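You operate a simulated robot arm through the tools that you are given. There is no shell and no other tool.

You are at the controls of a simulated robot arm. One attempt, no reset.

JOB
The fans run with no filter: fit the white one into the fan tray.
Fine: main switch off before the tray opens; nothing in it while the fan turns; tray shut and its knob locked; leave the switch off. Where these are worked on the way, their far stop is far enough and under half their travel is too little: fan tray.

Only the result counts: the job must be done as asked and must still hold three seconds after the hand-in. Knocking over, shifting, dropping, spilling or breaking anything else fails it.

ROBOT AND FRAMES
A 6-joint arm with a four-finger gripper, fixed in place. Base frame: the origin is at the foot of the arm, x ahead of it, y to its left, z up. Lengths are in cm, angles in degrees, forces in N, time in s.
With the tool pointing down near the work surface it reaches from about 64 to 74 cm from the base axis. Its first joint turns from -166.0 to 166.0 degrees. Payload 3.43 kg.
Tool frame: the origin (TCP) lies between the finger pads and is the grasp point; the fingertips stand 3 cm ahead of it; z points along the fingers, y is the line along which they close. Largest opening 12 cm; the body of the gripper starts 8.5 cm behind the TCP.
Orientation is that of the tool frame in the base frame, as [roll, pitch, yaw] about the fixed x, y, z axes, in that order (R = Rz(yaw) Ry(pitch) Rx(roll)). With the fingers straight down and closing along the base's y, the tool's x points along the base's -x, its y along +y and its z along -z.

CONTROLS
- The arm moves only by the tool play_rows. Its argument "motion" is a list of rows, each an object of numbers (a shift or turn left out is 0, a gripper value left out holds the last): "dx", "dy", "dz": the shift along the base's x, y, z in cm; "ax", "ay", "az": the turn, a rotation vector about the base's x, y, z in degrees. In form: [{"dx": .., "dy": .., "dz": .., "ax": .., "ay": .., "az": ..}, ...]. A call has 1 to 20 rows; each row shifts and turns the commanded pose from where the row before left it. "grip" is the finger opening in cm, from 0 to 12, set as the call begins (left out, the last holds). Rows are played at 5 a second. More than 5 cm and 8.6 degrees between two rows, or a gripper value outside its range, and nothing of the call is played. Where a pose cannot be reached the arm comes as near as it can. A force on the tool above 60 N (or 10 N above the force at the start of the call, whichever is more), or a blocked arm, ends the call early, and 0.2 s more pass. The fingers move at their own pace and stop on an object; they squeeze with about 36 N. The grip force told is the motor's: it shows also when the fingers shut on nothing. Time passes only in rows, and 0.2 s behind the last, so rows that do not move let the fingers close. The reply holds the time, the measured pose of the TCP, the force on the tool along the base axes, the opening and the grip force, in the units named above and with some noise, with the torque about the TCP (base axes, N m) and any sound that the robot's microphone picked up.
- Cameras (640 x 400 px; columns grow to the right, rows downward): "scene" is fixed at [4.95, 64.64, 161.4]; the picture's right is [-0.70, -0.71, 0.00], its down [-0.31, 0.31, -0.90] and it looks along [0.64, -0.63, -0.44] (base axes); focal length 340 px, centre (320, 200). "wrist" rides on the gripper at [7.1, -1.7, -12.1] in the tool frame; the picture's right is [0.23, 0.97, 0.00], its down [-0.81, 0.19, -0.55] and it looks along [-0.54, 0.13, 0.83] (tool axes); focal length 275 px, centre (320, 200). There is no depth. A picture from a camera that has moved, and an enlarged one, comes with that camera's place and axes in the base frame and with its lens. The place of the scene camera against the robot may be out by one fixed shift of up to 1.2 cm in any direction.
- get_image(camera): a new picture of that camera. The clock stands still meanwhile.
- slide_trunk(by): slides the trunk up (or, below 0, down) by that many cm; the arm rides with it, the base frame stays. It gives what a move gives, with no picture.
- enlarge(camera, box): a new picture of the part [left, top, right, bottom] of that camera's present view, enlarged. The clock stands still meanwhile.
- job_done(): hands the job in; it is judged then, once.

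Places have to be worked out from the pictures, the camera data and where the tool is seen. Open the gripper and draw the arm clear of the work before you hand the job in, unless the task says otherwise.

The tools are called as a command line: name --argument value ..., lists and objects as JSON in quotes. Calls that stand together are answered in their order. play_rows: Moves the arm, as the interface text tells. Its arguments: {"type":"object","properties":{"motion":{"type":"array","items":{"type":"object","properties":{"dx":{"type":"number"},"dy":{"type":"number"},"dz":{"type":"number"},"ax":{"type":"number"},"ay":{"type":"number"},"az":{"type":"number"}}}},"grip":{"type":"number"}},"required":["motion"]} The other tools are called the same way: slide_trunk (by) slides the trunk up or down; get_image (camera) takes a picture; enlarge (camera, box) takes an enlarged picture of a part of a camera's view; job_done () hands the job in.

At the start:

```text
t: 0.0
eef_pos: [41.93, 14.76, 140.56]
orientation: [-180.0, 0.0, -179.9]
ft_force: [-0.3, 0.0, 0.5]
moment: [-0.03, 0.04, 0.01]
width: 12.01
grasp_force: 0.0
trunk travel left (down, up): [-37.5, 16.5]
```

scene: 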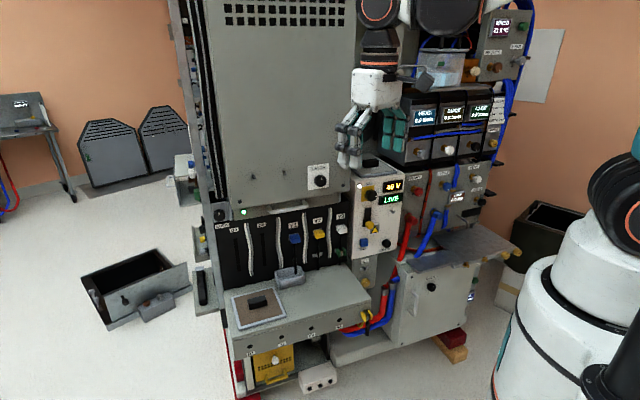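
wrist: 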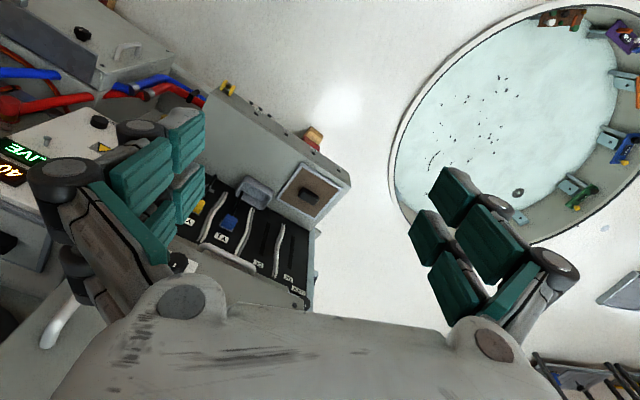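

I begin by looking at the rack more closely in both cameras, to find the fan tray, its knob, the main switch and the white filter.

enlarge --camera "scene" --box '[200, 190, 400, 315]'

enlarge --camera "scene" --box '[200, 280, 400, 400]'

enlarge --camera "scene" --box '[380, 0, 560, 112]'

enlarge --camera "scene" --box '[380, 150, 540, 250]'

enlarge --camera "scene" --box '[60, 200, 220, 340]'

enlarge --camera "scene" --box '[330, 150, 430, 270]'

get_image --camera "wrist"

```text
3.20 times, centred on (300, 252) of scene
camera zoom: at [4.95, 64.64, 161.4], right [-0.7, -0.71, 0.0], down [-0.31, 0.31, -0.9], along [0.64, -0.63, -0.44], focal length 1087 px, centre (384, 32)
```

zoom: 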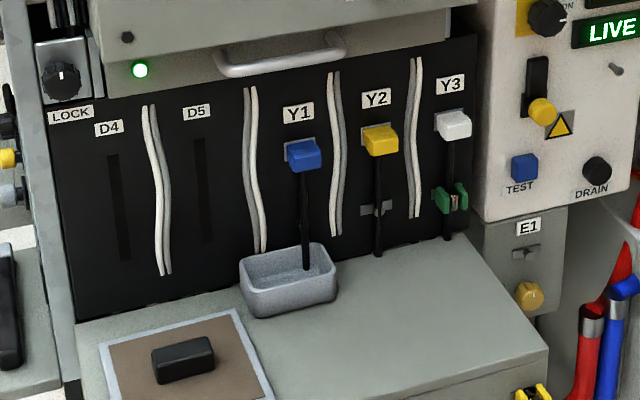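

```text
3.20 times, centred on (300, 340) of scene
camera zoom: at [4.95, 64.64, 161.4], right [-0.7, -0.71, 0.0], down [-0.31, 0.31, -0.9], along [0.64, -0.63, -0.44], focal length 1087 px, centre (384, -248)
```

zoom: 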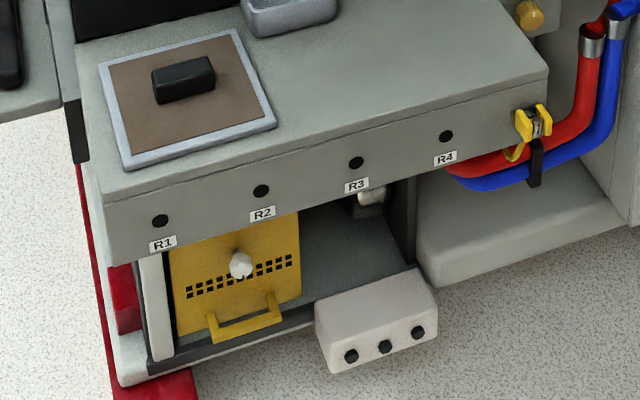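

```text
3.56 times, centred on (470, 56) of scene
camera zoom: at [4.95, 64.64, 161.4], right [-0.7, -0.71, 0.0], down [-0.31, 0.31, -0.9], along [0.64, -0.63, -0.44], focal length 1208 px, centre (-213, 712)
```

zoom: 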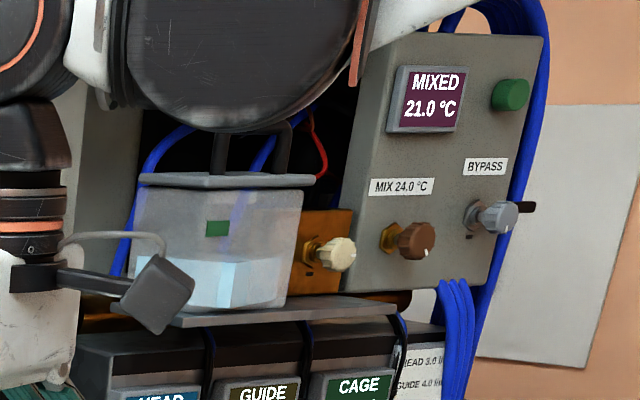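

```text
4.00 times, centred on (460, 200) of scene
camera zoom: at [4.95, 64.64, 161.4], right [-0.7, -0.71, 0.0], down [-0.31, 0.31, -0.9], along [0.64, -0.63, -0.44], focal length 1358 px, centre (-240, 200)
```

zoom: 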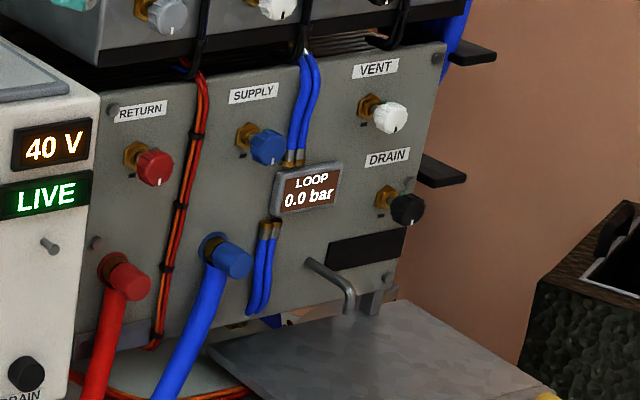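

```text
2.86 times, centred on (140, 270) of scene
camera zoom: at [4.95, 64.64, 161.4], right [-0.7, -0.71, 0.0], down [-0.31, 0.31, -0.9], along [0.64, -0.63, -0.44], focal length 970 px, centre (834, 0)
```

zoom: 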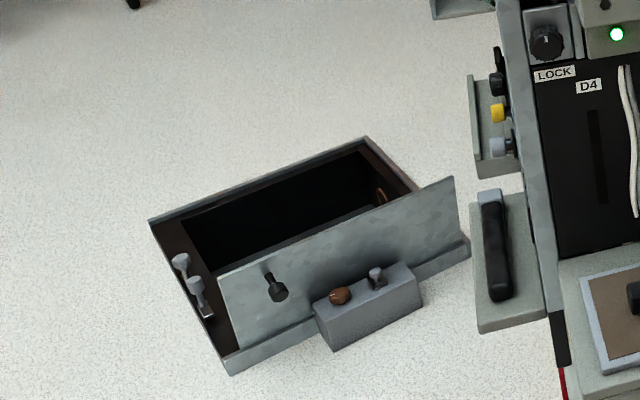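

```text
3.33 times, centred on (380, 210) of scene
camera zoom: at [4.95, 64.64, 161.4], right [-0.7, -0.71, 0.0], down [-0.31, 0.31, -0.9], along [0.64, -0.63, -0.44], focal length 1132 px, centre (120, 167)
```

zoom: 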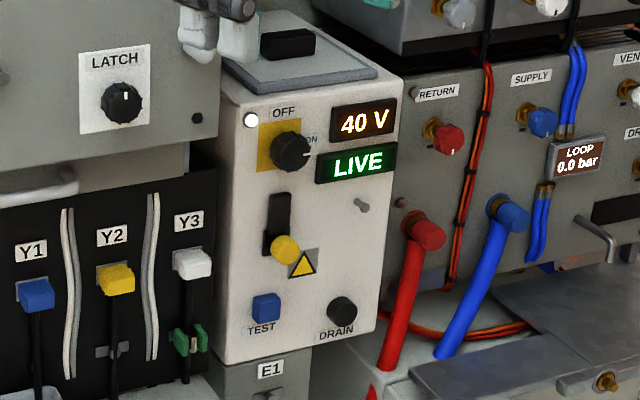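

```text
taken
camera wrist: at [34.74, 12.98, 152.66], right [-0.23, 0.97, 0.0], down [0.81, 0.19, 0.55], along [0.54, 0.13, -0.83], focal length 275 px, centre (320, 200)
```

wrist: 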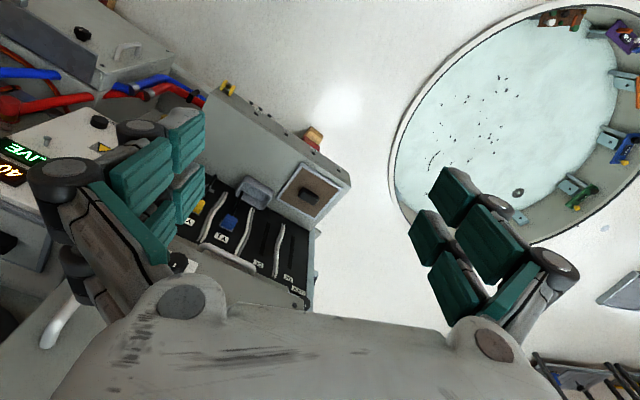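

The main switch (OFF/ON knob) sits on the 40 V unit and a LOCK knob sits beside a tray with a green lamp. I zoom further on candidates for filters (framed pads with black handles) and on the bottom bay.

enlarge --camera "scene" --box '[180, 250, 230, 320]'

enlarge --camera "scene" --box '[225, 280, 305, 335]'

enlarge --camera "scene" --box '[340, 140, 410, 190]'

enlarge --camera "scene" --box '[165, 140, 265, 220]'

enlarge --camera "scene" --box '[160, 0, 370, 140]'

enlarge --camera "scene" --box '[0, 80, 200, 220]'

enlarge --camera "scene" --box '[370, 220, 550, 370]'

enlarge --camera "wrist" --box '[170, 70, 370, 330]'

```text
5.71 times, centred on (205, 285) of scene
camera zoom: at [4.95, 64.64, 161.4], right [-0.7, -0.71, 0.0], down [-0.31, 0.31, -0.9], along [0.64, -0.63, -0.44], focal length 1941 px, centre (977, -286)
```

zoom: 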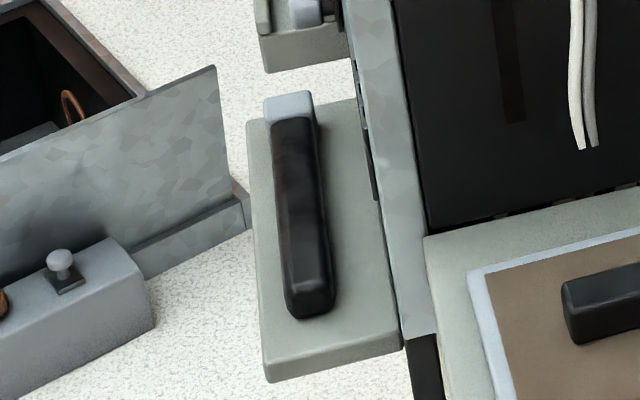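

```text
7.27 times, centred on (265, 308) of scene
camera zoom: at [4.95, 64.64, 161.4], right [-0.7, -0.71, 0.0], down [-0.31, 0.31, -0.9], along [0.64, -0.63, -0.44], focal length 2470 px, centre (720, -582)
```

zoom: 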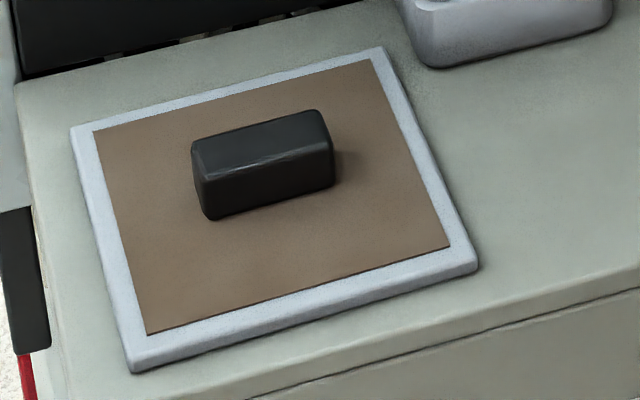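

```text
8.00 times, centred on (375, 165) of scene
camera zoom: at [4.95, 64.64, 161.4], right [-0.7, -0.71, 0.0], down [-0.31, 0.31, -0.9], along [0.64, -0.63, -0.44], focal length 2717 px, centre (-120, 480)
```

zoom: 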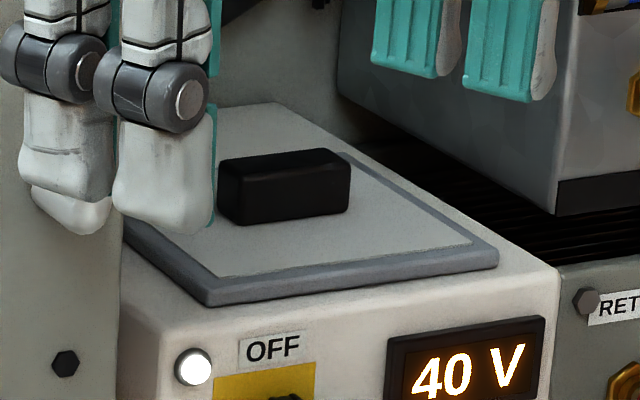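

```text
5.00 times, centred on (215, 180) of scene
camera zoom: at [4.95, 64.64, 161.4], right [-0.7, -0.71, 0.0], down [-0.31, 0.31, -0.9], along [0.64, -0.63, -0.44], focal length 1698 px, centre (845, 300)
```

zoom: 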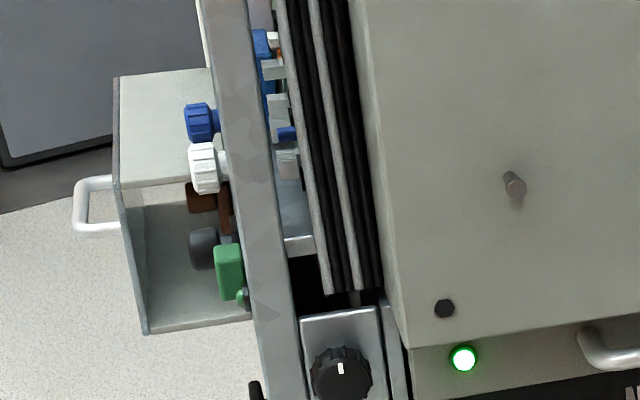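

```text
2.86 times, centred on (265, 70) of scene
camera zoom: at [4.95, 64.64, 161.4], right [-0.7, -0.71, 0.0], down [-0.31, 0.31, -0.9], along [0.64, -0.63, -0.44], focal length 970 px, centre (477, 571)
```

zoom: 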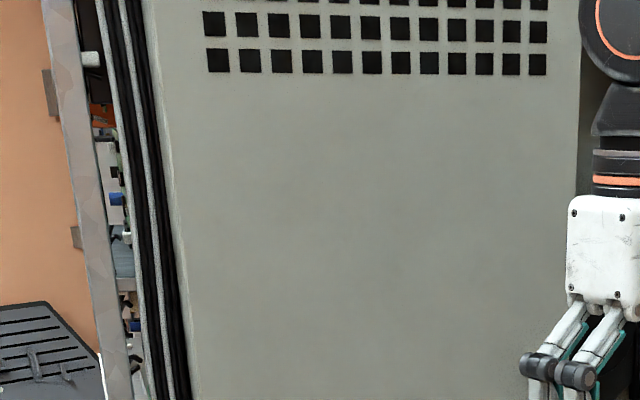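

```text
2.86 times, centred on (100, 150) of scene
camera zoom: at [4.95, 64.64, 161.4], right [-0.7, -0.71, 0.0], down [-0.31, 0.31, -0.9], along [0.64, -0.63, -0.44], focal length 970 px, centre (949, 343)
```

zoom: 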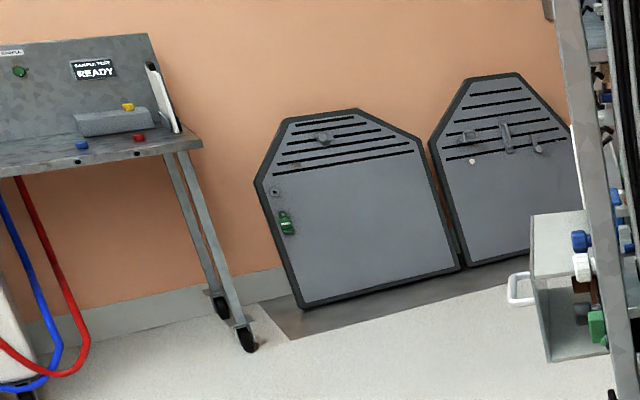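

```text
2.67 times, centred on (460, 295) of scene
camera zoom: at [4.95, 64.64, 161.4], right [-0.7, -0.71, 0.0], down [-0.31, 0.31, -0.9], along [0.64, -0.63, -0.44], focal length 906 px, centre (-53, -53)
```

zoom: 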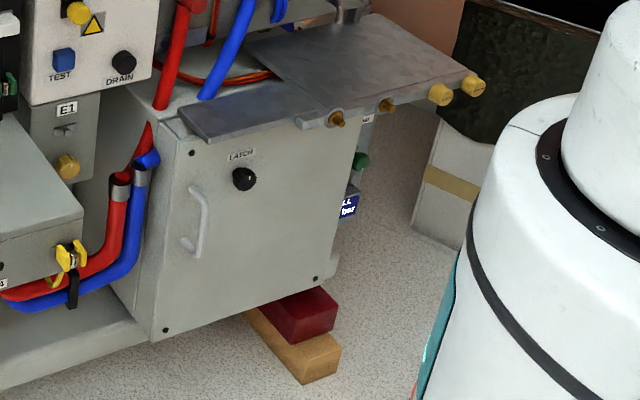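

```text
1.54 times, centred on (270, 200) of wrist
camera zoom: at [34.74, 12.98, 152.66], right [-0.23, 0.97, 0.0], down [0.81, 0.19, 0.55], along [0.54, 0.13, -0.83], focal length 424 px, centre (397, 200)
```

zoom: 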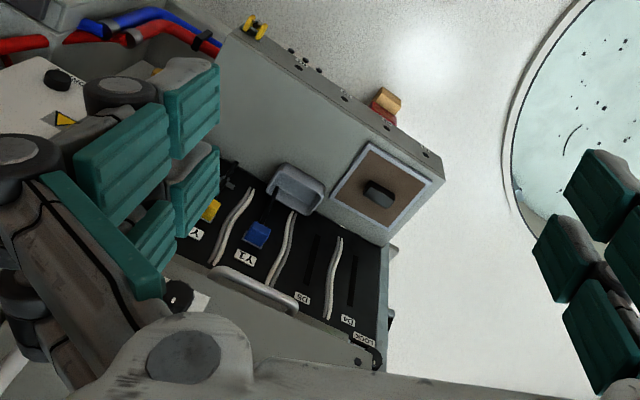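

My estimate puts the tray handle near (82, 4, 110), with the rack face turned so its normal is about (-0.9, 0.43, 0). I back off slightly and tilt the tool forward so that the wrist camera can see the rack front.

play_rows --motion '[{"dx": -2, "ay": -8}, {"dx": -2, "ay": -8}, {"dx": -2, "ay": -8}, {"dx": -1, "ay": -8}]'

get_image --camera "wrist"

get_image --camera "scene"

```text
t: 1.0
eef_pos: [34.98, 14.52, 140.68]
orientation: [179.8, 32.1, 179.9]
ft_force: [0.5, 0.2, -0.9]
moment: [0.02, 0.02, -0.01]
width: 12.02
grasp_force: 0.0
trunk travel left (down, up): [-37.5, 16.5]
```

```text
taken
camera wrist: at [22.47, 12.9, 147.12], right [-0.19, 0.97, -0.12], down [0.39, 0.19, 0.9], along [0.9, 0.13, -0.42], focal length 275 px, centre (320, 200)
```

wrist: 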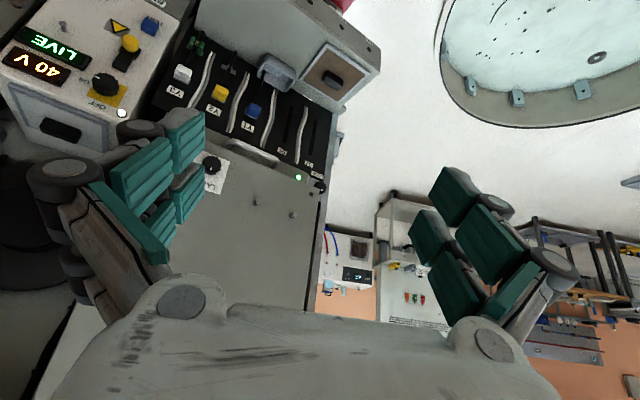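

```text
taken
```

scene: 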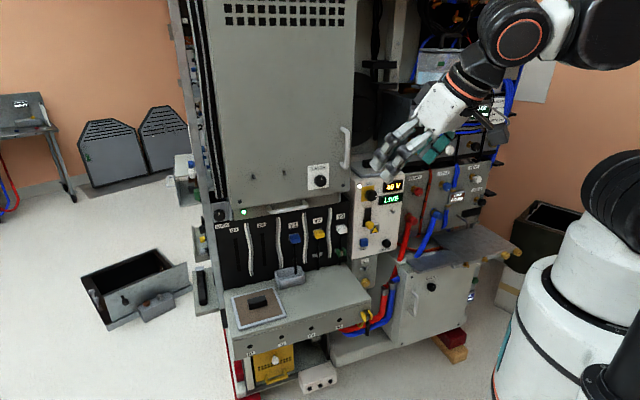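

The wrist view now shows the 40 V unit, the tray strip and the brown and dark-framed pads (upside down). I enlarge the relevant parts.

enlarge --camera "wrist" --box '[0, 0, 220, 160]'

enlarge --camera "wrist" --box '[190, 20, 390, 220]'

enlarge --camera "scene" --box '[335, 130, 415, 210]'

enlarge --camera "scene" --box '[200, 190, 300, 260]'

```text
2.50 times, centred on (110, 80) of wrist
camera zoom: at [22.47, 12.9, 147.12], right [-0.19, 0.97, -0.12], down [0.39, 0.19, 0.9], along [0.9, 0.13, -0.42], focal length 688 px, centre (845, 500)
```

zoom: 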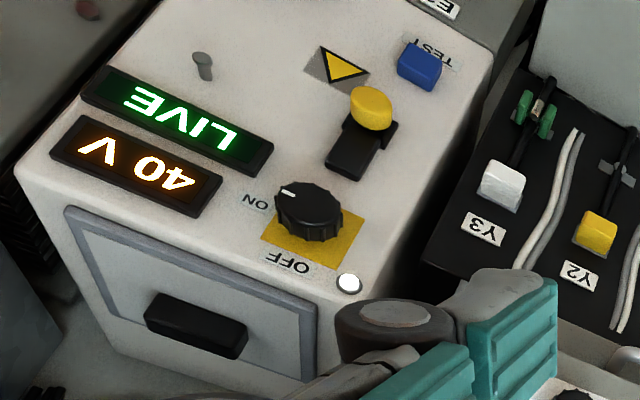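

```text
2.00 times, centred on (290, 120) of wrist
camera zoom: at [22.47, 12.9, 147.12], right [-0.19, 0.97, -0.12], down [0.39, 0.19, 0.9], along [0.9, 0.13, -0.42], focal length 551 px, centre (380, 360)
```

zoom: 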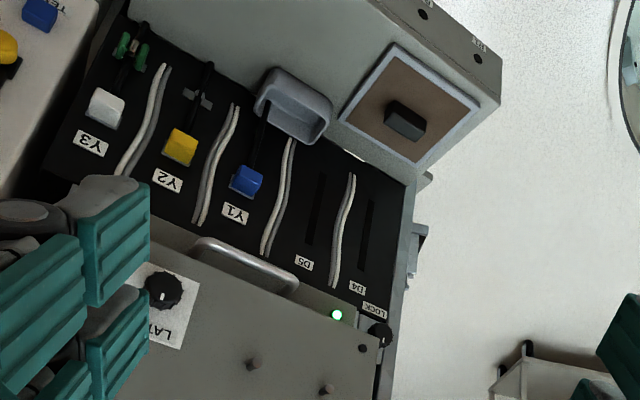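

```text
5.00 times, centred on (375, 170) of scene
camera zoom: at [4.95, 64.64, 161.4], right [-0.7, -0.71, 0.0], down [-0.31, 0.31, -0.9], along [0.64, -0.63, -0.44], focal length 1698 px, centre (45, 350)
```

zoom: 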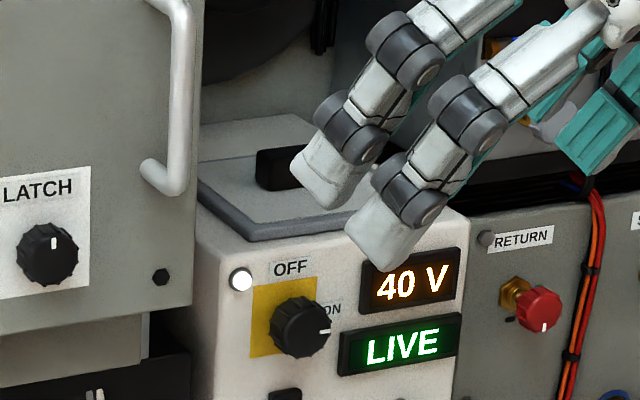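

```text
5.71 times, centred on (250, 225) of scene
camera zoom: at [4.95, 64.64, 161.4], right [-0.7, -0.71, 0.0], down [-0.31, 0.31, -0.9], along [0.64, -0.63, -0.44], focal length 1941 px, centre (720, 57)
```

zoom: 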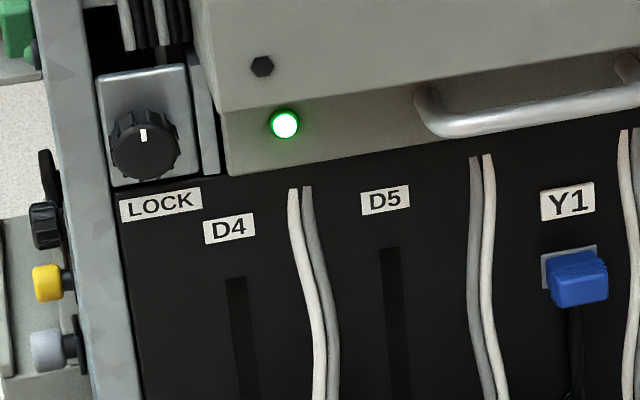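

The white pad with dark frame lies on top of the 40 V unit near (75, -31, 119). The main switch is near (69.7, -24.6, 110) pointing to ON, and the LOCK knob is near (91.7, 22.4, 111). I tilt the tool to horizontal while moving in front of the rack, well clear of it.

play_rows --motion '[{"dx": 2, "dy": -2, "dz": -3, "ay": -8}, {"dx": 2, "dy": -2, "dz": -3, "ay": -8}, {"dx": 2, "dy": -2, "dz": -3, "ay": -8}, {"dx": 2, "dy": -2, "dz": -3, "ay": -8}, {"dx": 1, "dy": -2, "dz": -3, "ay": -8}, {"dx": 1, "dy": -2, "dz": -3, "ay": -8}, {"dx": 1, "dy": -2, "dz": -3, "ay": -8}]' --grip 7

get_image --camera "wrist"

get_image --camera "scene"

```text
t: 2.6
eef_pos: [47.19, 0.84, 142.24]
orientation: [179.2, 88.1, 179.3]
ft_force: [-1.0, -0.4, -0.2]
moment: [0.01, 0.02, 0.01]
width: 7.01
grasp_force: 0.1
out of reach, approached as far as the arm can: row 4, 5, 6, 7
trunk travel left (down, up): [-37.5, 16.5]
```

```text
taken
camera wrist: at [34.68, -0.86, 135.66], right [-0.01, 0.97, -0.23], down [-0.52, 0.19, 0.83], along [0.85, 0.13, 0.51], focal length 275 px, centre (320, 200)
```

wrist: 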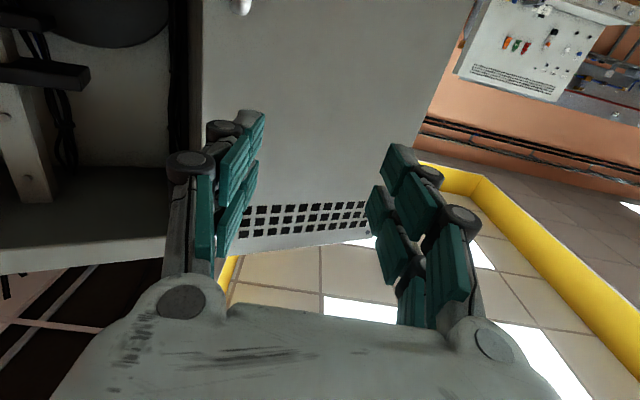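

```text
taken
```

scene: 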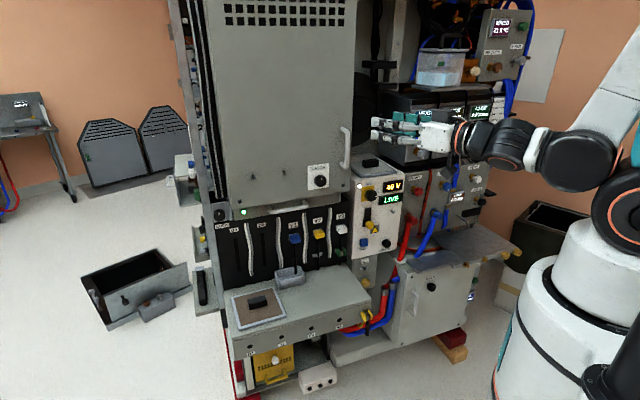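

The arm can't lower further in this posture, so I use the trunk: slide it 30 cm down to bring the tool to about switch height, still clear of the rack.

slide_trunk --by -30

get_image --camera "wrist"

get_image --camera "scene"

```text
t: 5.6
eef_pos: [47.15, 0.95, 112.25]
orientation: [-180.0, 87.9, -180.0]
ft_force: [0.1, 0.9, 0.1]
moment: [0.0, 0.01, -0.01]
width: 7.01
grasp_force: 0.0
trunk travel left (down, up): [-7.5, 46.5]
```

```text
taken
camera wrist: at [34.8, -0.74, 105.6], right [-0.01, 0.97, -0.23], down [-0.52, 0.19, 0.83], along [0.85, 0.13, 0.51], focal length 275 px, centre (320, 200)
```

wrist: 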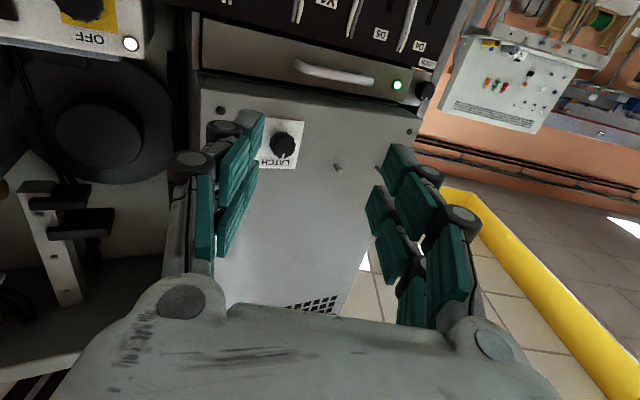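

```text
taken
```

scene: 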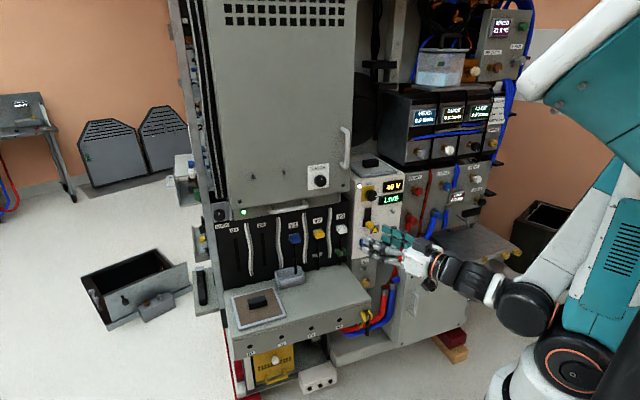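

Now I yaw the tool about -25° so that it faces the panel squarely and shift to about 13 cm in front of the main switch.

play_rows --motion '[{"dx": 2.1, "dy": -4, "dz": -0.4, "az": -5}, {"dx": 2.1, "dy": -4, "dz": -0.4, "az": -5}, {"dx": 2.1, "dy": -4, "dz": -0.4, "az": -5}, {"dx": 2.1, "dy": -4, "dz": -0.4, "az": -5}, {"dx": 2.1, "dy": -4, "dz": -0.4, "az": -5.2}]'

get_image --camera "wrist"

get_image --camera "scene"

```text
t: 6.8
eef_pos: [57.33, -19.26, 110.76]
orientation: [179.9, 88.0, 154.6]
ft_force: [0.4, -0.1, -0.5]
moment: [0.03, 0.03, -0.01]
width: 6.99
grasp_force: 0.0
out of reach, approached as far as the arm can: row 2
trunk travel left (down, up): [-7.5, 46.5]
```

```text
taken
camera wrist: at [45.31, -15.59, 104.16], right [0.41, 0.88, -0.23], down [-0.39, 0.4, 0.83], along [0.83, -0.25, 0.51], focal length 275 px, centre (320, 200)
```

wrist: 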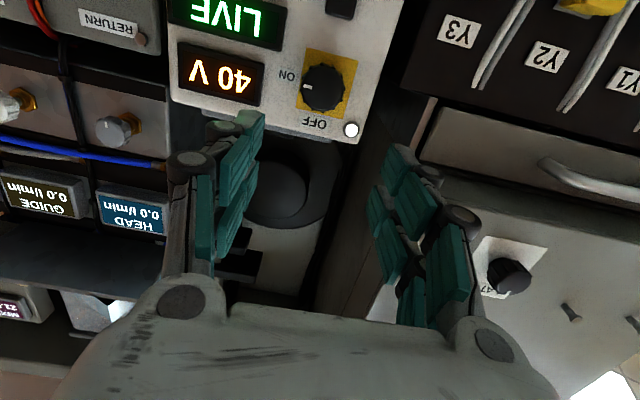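

```text
taken
```

scene: 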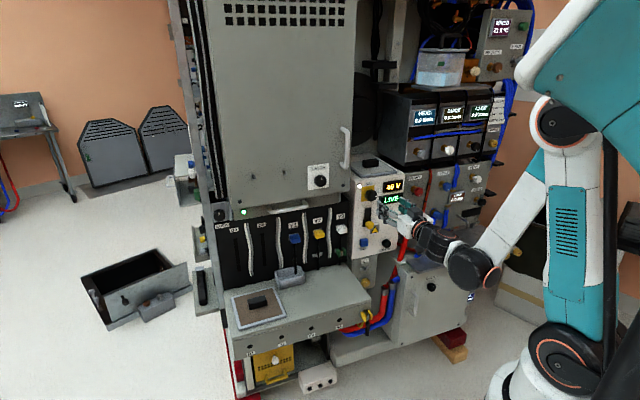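

The switch knob re-triangulates to about (71.6, -26.4, 108.2). I enlarge to check the panel's angle and the knob's size and tick.

enlarge --camera "wrist" --box '[160, 0, 400, 150]'

enlarge --camera "wrist" --box '[400, 50, 640, 250]'

enlarge --camera "scene" --box '[340, 140, 440, 260]'

```text
2.67 times, centred on (280, 75) of wrist
camera zoom: at [45.31, -15.59, 104.16], right [0.41, 0.88, -0.23], down [-0.39, 0.4, 0.83], along [0.83, -0.25, 0.51], focal length 734 px, centre (427, 533)
```

zoom: 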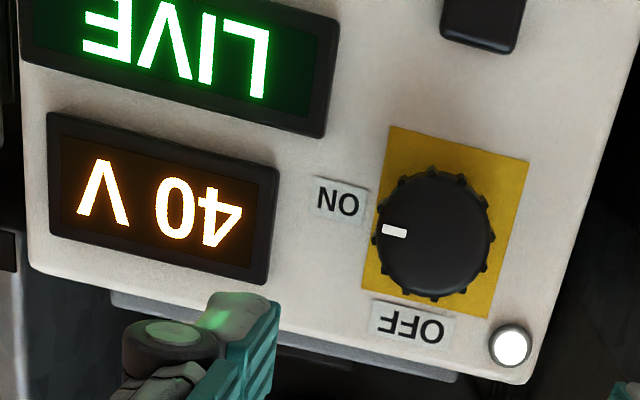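

```text
2.00 times, centred on (520, 150) of wrist
camera zoom: at [45.31, -15.59, 104.16], right [0.41, 0.88, -0.23], down [-0.39, 0.4, 0.83], along [0.83, -0.25, 0.51], focal length 551 px, centre (-80, 300)
```

zoom: 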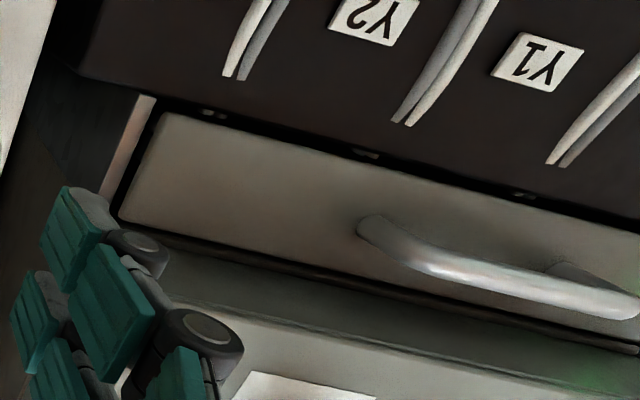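

```text
3.33 times, centred on (390, 200) of scene
camera zoom: at [4.95, 64.64, 161.4], right [-0.7, -0.71, 0.0], down [-0.31, 0.31, -0.9], along [0.64, -0.63, -0.44], focal length 1132 px, centre (87, 200)
```

zoom: 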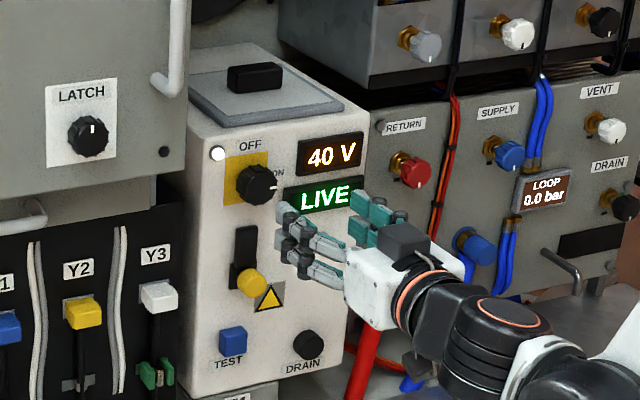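

Knob diameter is about 4 cm, with the tick at ON (3 o'clock) and OFF at 12 o'clock, so it needs a 90° counter-clockwise turn seen from the front. I level the tool, centre on the knob and advance 9 cm with the gripper open to 7 cm.

play_rows --motion '[{"dx": 0, "dy": 0, "dz": -2.5, "ax": -0.86, "ay": -1.8}, {"dx": 4.0, "dy": -2.1, "dz": 0}, {"dx": 4.0, "dy": -2.1, "dz": 0}, {}]' --grip 7

get_image --camera "wrist"

enlarge --camera "scene" --box '[340, 150, 440, 250]'

```text
t: 7.8
eef_pos: [66.14, -23.59, 109.95]
orientation: [-177.4, 89.8, 157.3]
ft_force: [-0.6, -0.9, -0.5]
moment: [0.04, -0.02, -0.01]
width: 7.0
grasp_force: 0.1
out of reach, approached as far as the arm can: row 1
trunk travel left (down, up): [-7.5, 46.5]
```

```text
taken
camera wrist: at [54.37, -20.01, 102.82], right [0.41, 0.88, -0.23], down [-0.42, 0.41, 0.81], along [0.81, -0.24, 0.54], focal length 275 px, centre (320, 200)
```

wrist: 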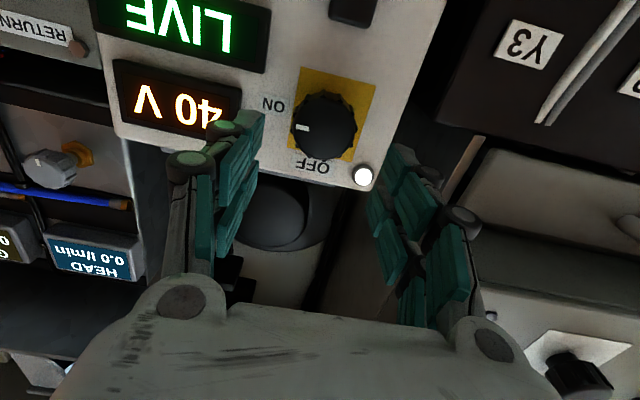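

```text
4.00 times, centred on (390, 200) of scene
camera zoom: at [4.95, 64.64, 161.4], right [-0.7, -0.71, 0.0], down [-0.31, 0.31, -0.9], along [0.64, -0.63, -0.44], focal length 1358 px, centre (40, 200)
```

zoom: 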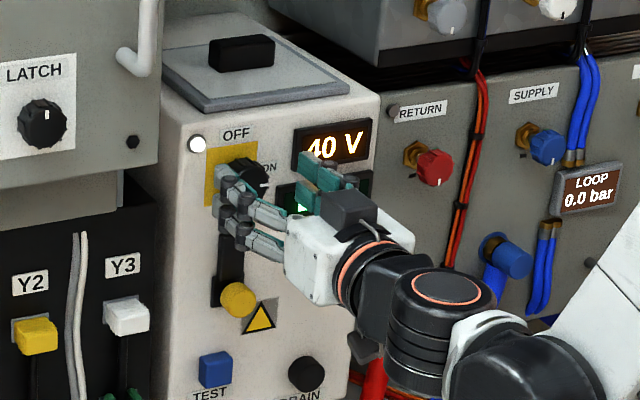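

Knob stays at about (71.6, -26.3, 108.5) while the TCP stopped at z 109.95, so I lower the trunk 1.5 cm to line up.

slide_trunk --by -1.5

play_rows --motion '[{"dx": 1.2, "dy": -0.6}, {}]'

get_image --camera "wrist"

```text
t: 8.4
eef_pos: [66.05, -23.66, 108.31]
orientation: [-175.0, 89.8, 159.8]
ft_force: [0.1, 0.4, -0.4]
moment: [0.01, -0.02, 0.03]
width: 6.99
grasp_force: 0.0
trunk travel left (down, up): [-6.0, 48.0]
```

```text
t: 9.0
eef_pos: [67.2, -24.29, 108.24]
orientation: [-175.1, 89.8, 159.7]
ft_force: [0.8, -0.2, -0.1]
moment: [0.02, 0.0, 0.0]
width: 6.98
grasp_force: 0.1
trunk travel left (down, up): [-6.0, 48.0]
```

```text
taken
camera wrist: at [55.56, -20.7, 101.27], right [0.41, 0.88, -0.23], down [-0.42, 0.41, 0.81], along [0.81, -0.24, 0.54], focal length 275 px, centre (320, 200)
```

wrist: 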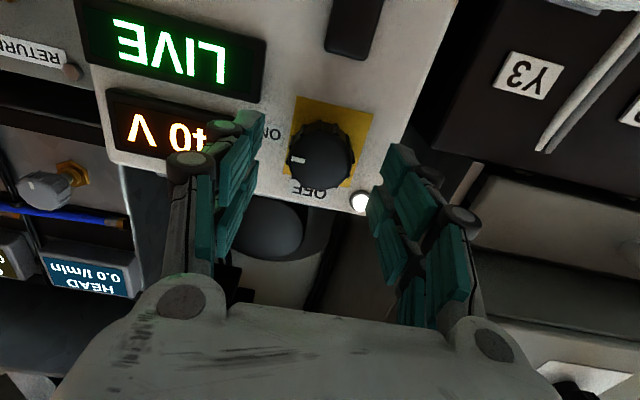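

The knob is 4.85 cm ahead of the TCP and laterally centred. I advance 2.8 cm, then close on it.

play_rows --motion '[{"dx": 1.26, "dy": -0.6, "dz": 0.25}, {"dx": 1.26, "dy": -0.6}, {}]'

get_image --camera "wrist"

enlarge --camera "scene" --box '[350, 165, 420, 225]'

```text
t: 9.8
eef_pos: [69.87, -25.42, 108.51]
orientation: [-175.2, 89.8, 159.7]
ft_force: [0.1, 0.6, 0.2]
moment: [0.01, -0.02, 0.0]
width: 6.99
grasp_force: 0.1
trunk travel left (down, up): [-6.0, 48.0]
```

```text
taken
camera wrist: at [58.09, -21.77, 101.59], right [0.41, 0.88, -0.23], down [-0.42, 0.41, 0.81], along [0.81, -0.24, 0.54], focal length 275 px, centre (320, 200)
```

wrist: 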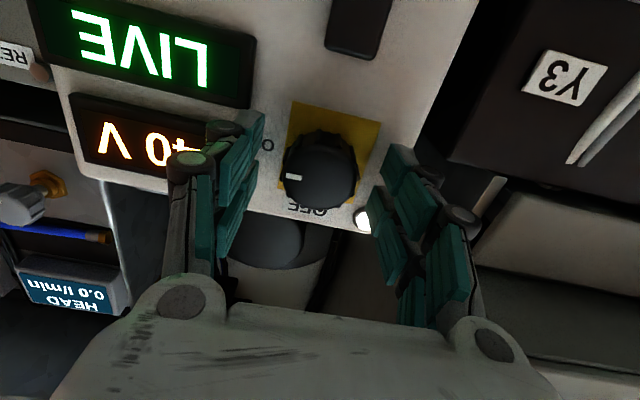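

```text
6.67 times, centred on (385, 195) of scene
camera zoom: at [4.95, 64.64, 161.4], right [-0.7, -0.71, 0.0], down [-0.31, 0.31, -0.9], along [0.64, -0.63, -0.44], focal length 2264 px, centre (-113, 233)
```

zoom: 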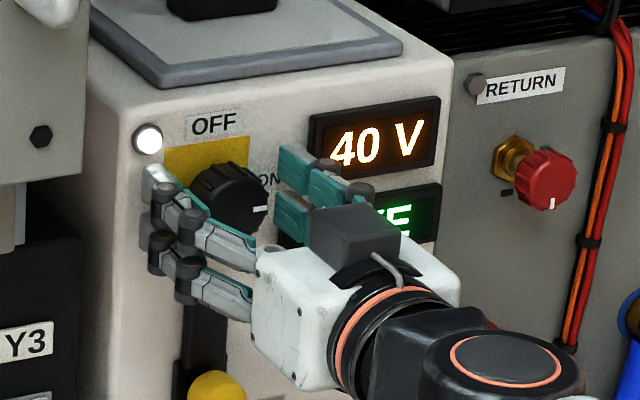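

The knob lies between the fingertips. I go 0.5 cm further and close the fingers on it.

play_rows --motion '[{"dx": 0.45, "dy": -0.21, "dz": 0.1}, {}]'

play_rows --motion '[{}, {}, {}]' --grip 2.5

get_image --camera "wrist"

```text
t: 10.4
eef_pos: [70.4, -25.56, 108.77]
orientation: [-172.4, 89.9, 162.5]
ft_force: [0.5, 1.2, 0.7]
moment: [0.03, 0.02, 0.02]
width: 6.96
grasp_force: 0.1
trunk travel left (down, up): [-6.0, 48.0]
```

```text
t: 11.2
eef_pos: [70.33, -25.66, 108.72]
orientation: [-175.1, 89.9, 159.7]
ft_force: [-2.7, 0.7, -1.6]
moment: [0.03, 0.08, 0.78]
width: 4.03
grasp_force: 45.2
trunk travel left (down, up): [-6.0, 48.0]
```

```text
taken
camera wrist: at [58.56, -22.0, 101.61], right [0.41, 0.88, -0.23], down [-0.42, 0.41, 0.81], along [0.81, -0.24, 0.54], focal length 275 px, centre (320, 200)
```

wrist: 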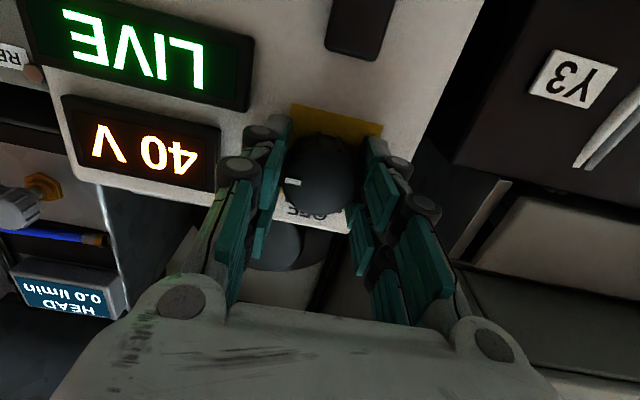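

The knob is gripped (4.03 cm). I start turning counter-clockwise as seen from the front, 24° first to check forces.

play_rows --motion '[{"ax": -7.22, "ay": 3.43}, {"ax": -7.22, "ay": 3.43}, {"ax": -7.22, "ay": 3.43}]'

get_image --camera "wrist"

```text
t: 12.0
eef_pos: [70.32, -25.63, 108.58]
orientation: [-90.7, 65.9, -115.9]
ft_force: [6.8, -1.7, -4.2]
moment: [-0.26, -0.66, 0.93]
width: 4.06
grasp_force: 44.8
trunk travel left (down, up): [-6.0, 48.0]
```

```text
taken
camera wrist: at [57.41, -24.42, 102.94], right [0.34, 0.72, -0.61], down [-0.28, 0.69, 0.66], along [0.9, -0.05, 0.43], focal length 275 px, centre (320, 200)
```

wrist: 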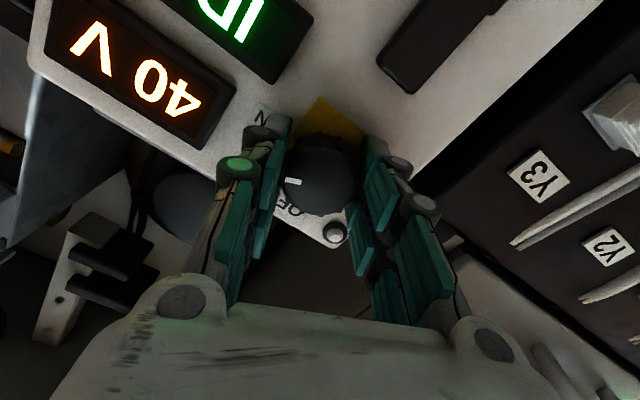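

The knob turns with the gripper with small forces. I continue another 66° to OFF.

play_rows --motion '[{"ax": -7.22, "ay": 3.43}, {"ax": -7.22, "ay": 3.43}, {"ax": -7.22, "ay": 3.43}, {"ax": -7.22, "ay": 3.43}, {"ax": -7.22, "ay": 3.43}, {"ax": -7.22, "ay": 3.43}, {"ax": -7.22, "ay": 3.43}, {"ax": -7.22, "ay": 3.43}, {}]'

get_image --camera "wrist"

enlarge --camera "scene" --box '[200, 160, 420, 260]'

```text
t: 14.1
eef_pos: [70.32, -25.59, 108.53]
orientation: [-90.4, 1.9, -115.6]
ft_force: [-3.6, 9.1, -33.7]
moment: [0.68, 0.87, 0.52]
width: 4.05
grasp_force: 45.2
trunk travel left (down, up): [-6.0, 48.0]
stopped in row 9: the force on the tool passed its limit at 62 N (the readings are from after the stop); the commanded pose is now the measured one
```

```text
taken
camera wrist: at [56.32, -26.84, 110.08], right [-0.09, -0.17, -0.98], down [-0.15, 0.98, -0.16], along [0.98, 0.13, -0.11], focal length 275 px, centre (320, 200)
```

wrist: 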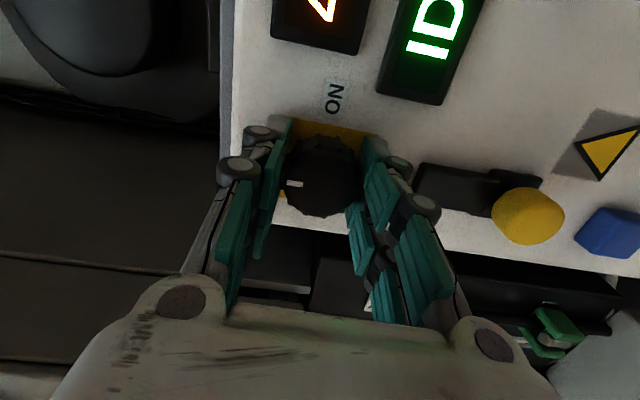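

```text
2.91 times, centred on (310, 210) of scene
camera zoom: at [4.95, 64.64, 161.4], right [-0.7, -0.71, 0.0], down [-0.31, 0.31, -0.9], along [0.64, -0.63, -0.44], focal length 988 px, centre (349, 171)
```

zoom: 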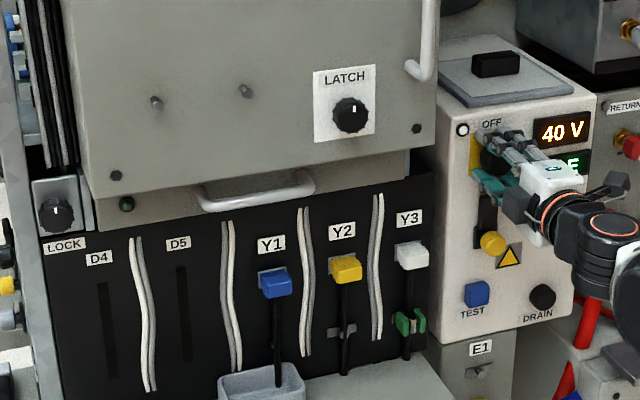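

The knob has turned 88° to its stop; the white lamp and the tray's green lamp went dark and the display reads IDLE. I open the fingers and back straight out.

play_rows --motion '[{}, {}, {"dx": -2.7, "dy": 1.3}, {"dx": -4, "dy": 1.9}, {"dx": -4, "dy": 1.9}]' --grip 7

get_image --camera "wrist"

enlarge --camera "scene" --box '[200, 160, 420, 260]'

```text
t: 15.3
eef_pos: [59.45, -20.43, 108.75]
orientation: [-90.3, 2.0, -115.6]
ft_force: [-1.0, -0.3, -0.3]
moment: [-0.02, -0.02, 0.02]
width: 7.0
grasp_force: 0.0
trunk travel left (down, up): [-6.0, 48.0]
```

```text
taken
camera wrist: at [45.4, -21.67, 110.22], right [-0.09, -0.17, -0.98], down [-0.15, 0.98, -0.16], along [0.99, 0.13, -0.11], focal length 275 px, centre (320, 200)
```

wrist: 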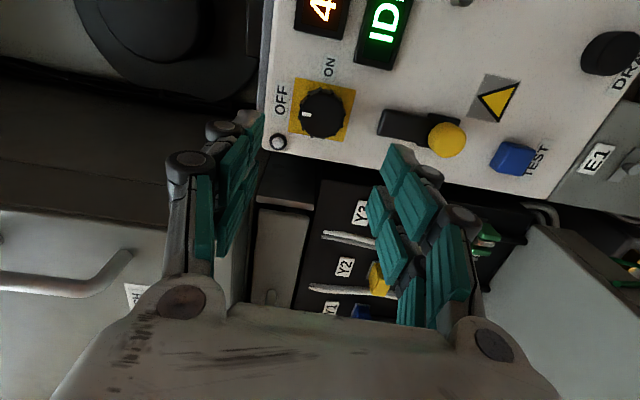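

```text
2.91 times, centred on (310, 210) of scene
camera zoom: at [4.95, 64.64, 161.4], right [-0.7, -0.71, 0.0], down [-0.31, 0.31, -0.9], along [0.64, -0.63, -0.44], focal length 988 px, centre (349, 171)
```

zoom: 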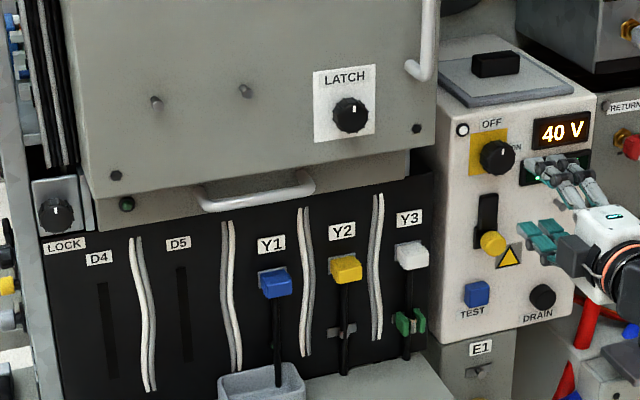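

Main switch is OFF. Next I travel parallel to the rack face, staying outside the door handle, to a point about 13 cm in front of the LOCK knob.

play_rows --motion '[{"dx": 1.5, "dy": 4.5, "dz": 0.2}, {"dx": 1.86, "dy": 4.39, "dz": 0.2}, {"dx": 1.86, "dy": 4.39, "dz": 0.2}, {"dx": 1.86, "dy": 4.39, "dz": 0.2}, {"dx": 1.86, "dy": 4.39, "dz": 0.2}, {"dx": 1.86, "dy": 4.39, "dz": 0.2}, {"dx": 1.86, "dy": 4.39, "dz": 0.2}, {"dx": 1.86, "dy": 4.39, "dz": 0.2}, {"dx": 1.86, "dy": 4.39, "dz": 0.2}]'

get_image --camera "wrist"

get_image --camera "scene"

```text
t: 17.3
eef_pos: [75.76, 19.23, 110.3]
orientation: [-90.3, 2.0, -115.6]
ft_force: [0.6, -0.9, 0.6]
moment: [-0.02, 0.0, 0.01]
width: 7.0
grasp_force: 0.0
trunk travel left (down, up): [-6.0, 48.0]
```

```text
taken
camera wrist: at [61.69, 17.9, 111.68], right [-0.09, -0.17, -0.98], down [-0.15, 0.98, -0.16], along [0.99, 0.13, -0.11], focal length 275 px, centre (320, 200)
```

wrist: 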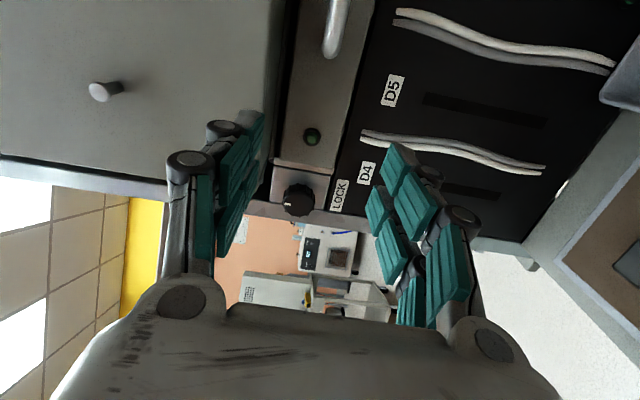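

```text
taken
```

scene: 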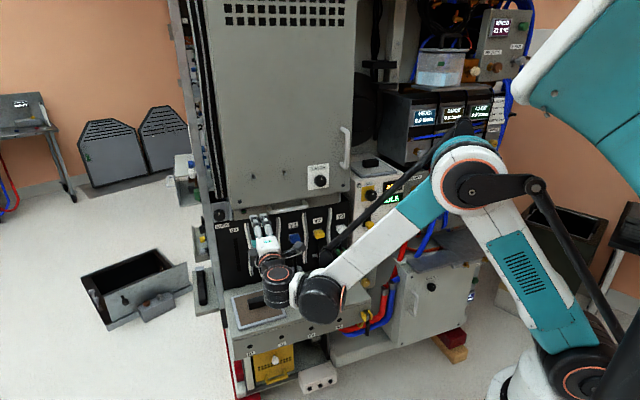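

LOCK knob re-measures at about (92.0, 22.3, 110.8). I zoom in on it and the tray edge before approaching.

enlarge --camera "wrist" --box '[230, 80, 390, 240]'

enlarge --camera "scene" --box '[200, 180, 300, 250]'

```text
2.50 times, centred on (310, 160) of wrist
camera zoom: at [61.69, 17.9, 111.68], right [-0.09, -0.17, -0.98], down [-0.15, 0.98, -0.16], along [0.99, 0.13, -0.11], focal length 688 px, centre (345, 300)
```

zoom: 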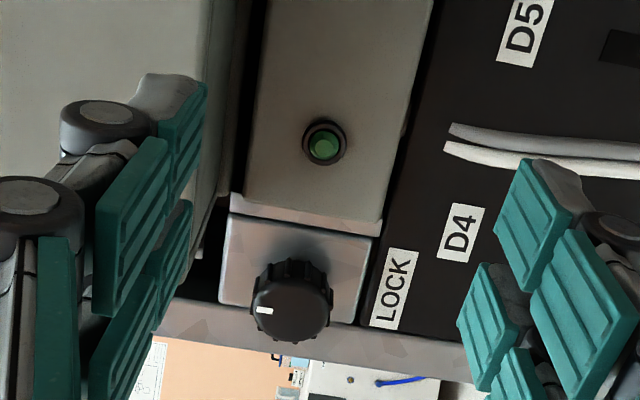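

```text
5.71 times, centred on (250, 215) of scene
camera zoom: at [4.95, 64.64, 161.4], right [-0.7, -0.71, 0.0], down [-0.31, 0.31, -0.9], along [0.64, -0.63, -0.44], focal length 1941 px, centre (720, 114)
```

zoom: 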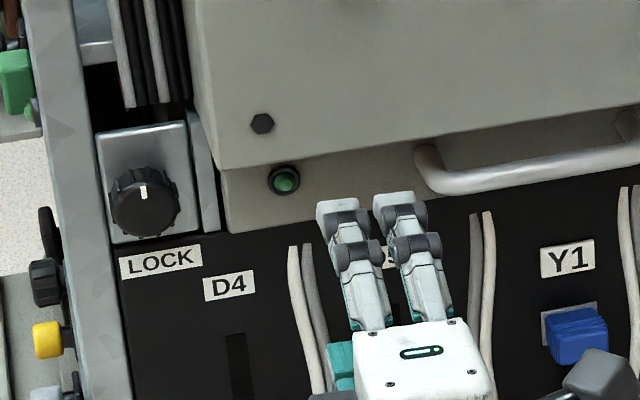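

I shift 9.8 cm along the rack to line up with LOCK and advance 6 cm, then look again.

play_rows --motion '[{"dx": 2.11, "dy": 4.41, "dz": 0.25}, {"dx": 2.11, "dy": 4.41, "dz": 0.25}, {"dx": 2.7, "dy": -1.3}, {"dx": 2.7, "dy": -1.3}, {}]' --grip 6.5

get_image --camera "wrist"

enlarge --camera "scene" --box '[180, 170, 300, 270]'

```text
t: 18.5
eef_pos: [85.68, 25.36, 110.36]
orientation: [-90.3, 2.0, -115.6]
ft_force: [0.5, -0.2, -0.2]
moment: [-0.01, -0.03, 0.0]
width: 6.49
grasp_force: 0.0
trunk travel left (down, up): [-6.0, 48.0]
```

```text
taken
camera wrist: at [71.5, 24.14, 111.95], right [-0.09, -0.18, -0.98], down [-0.15, 0.98, -0.16], along [0.99, 0.13, -0.11], focal length 275 px, centre (320, 200)
```

wrist: 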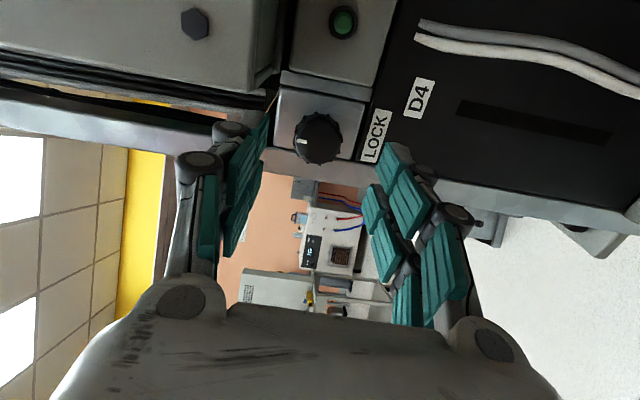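

```text
4.00 times, centred on (240, 220) of scene
camera zoom: at [4.95, 64.64, 161.4], right [-0.7, -0.71, 0.0], down [-0.31, 0.31, -0.9], along [0.64, -0.63, -0.44], focal length 1358 px, centre (640, 120)
```

zoom: 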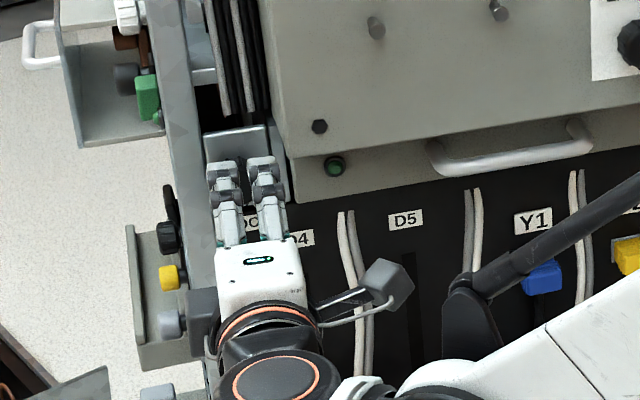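

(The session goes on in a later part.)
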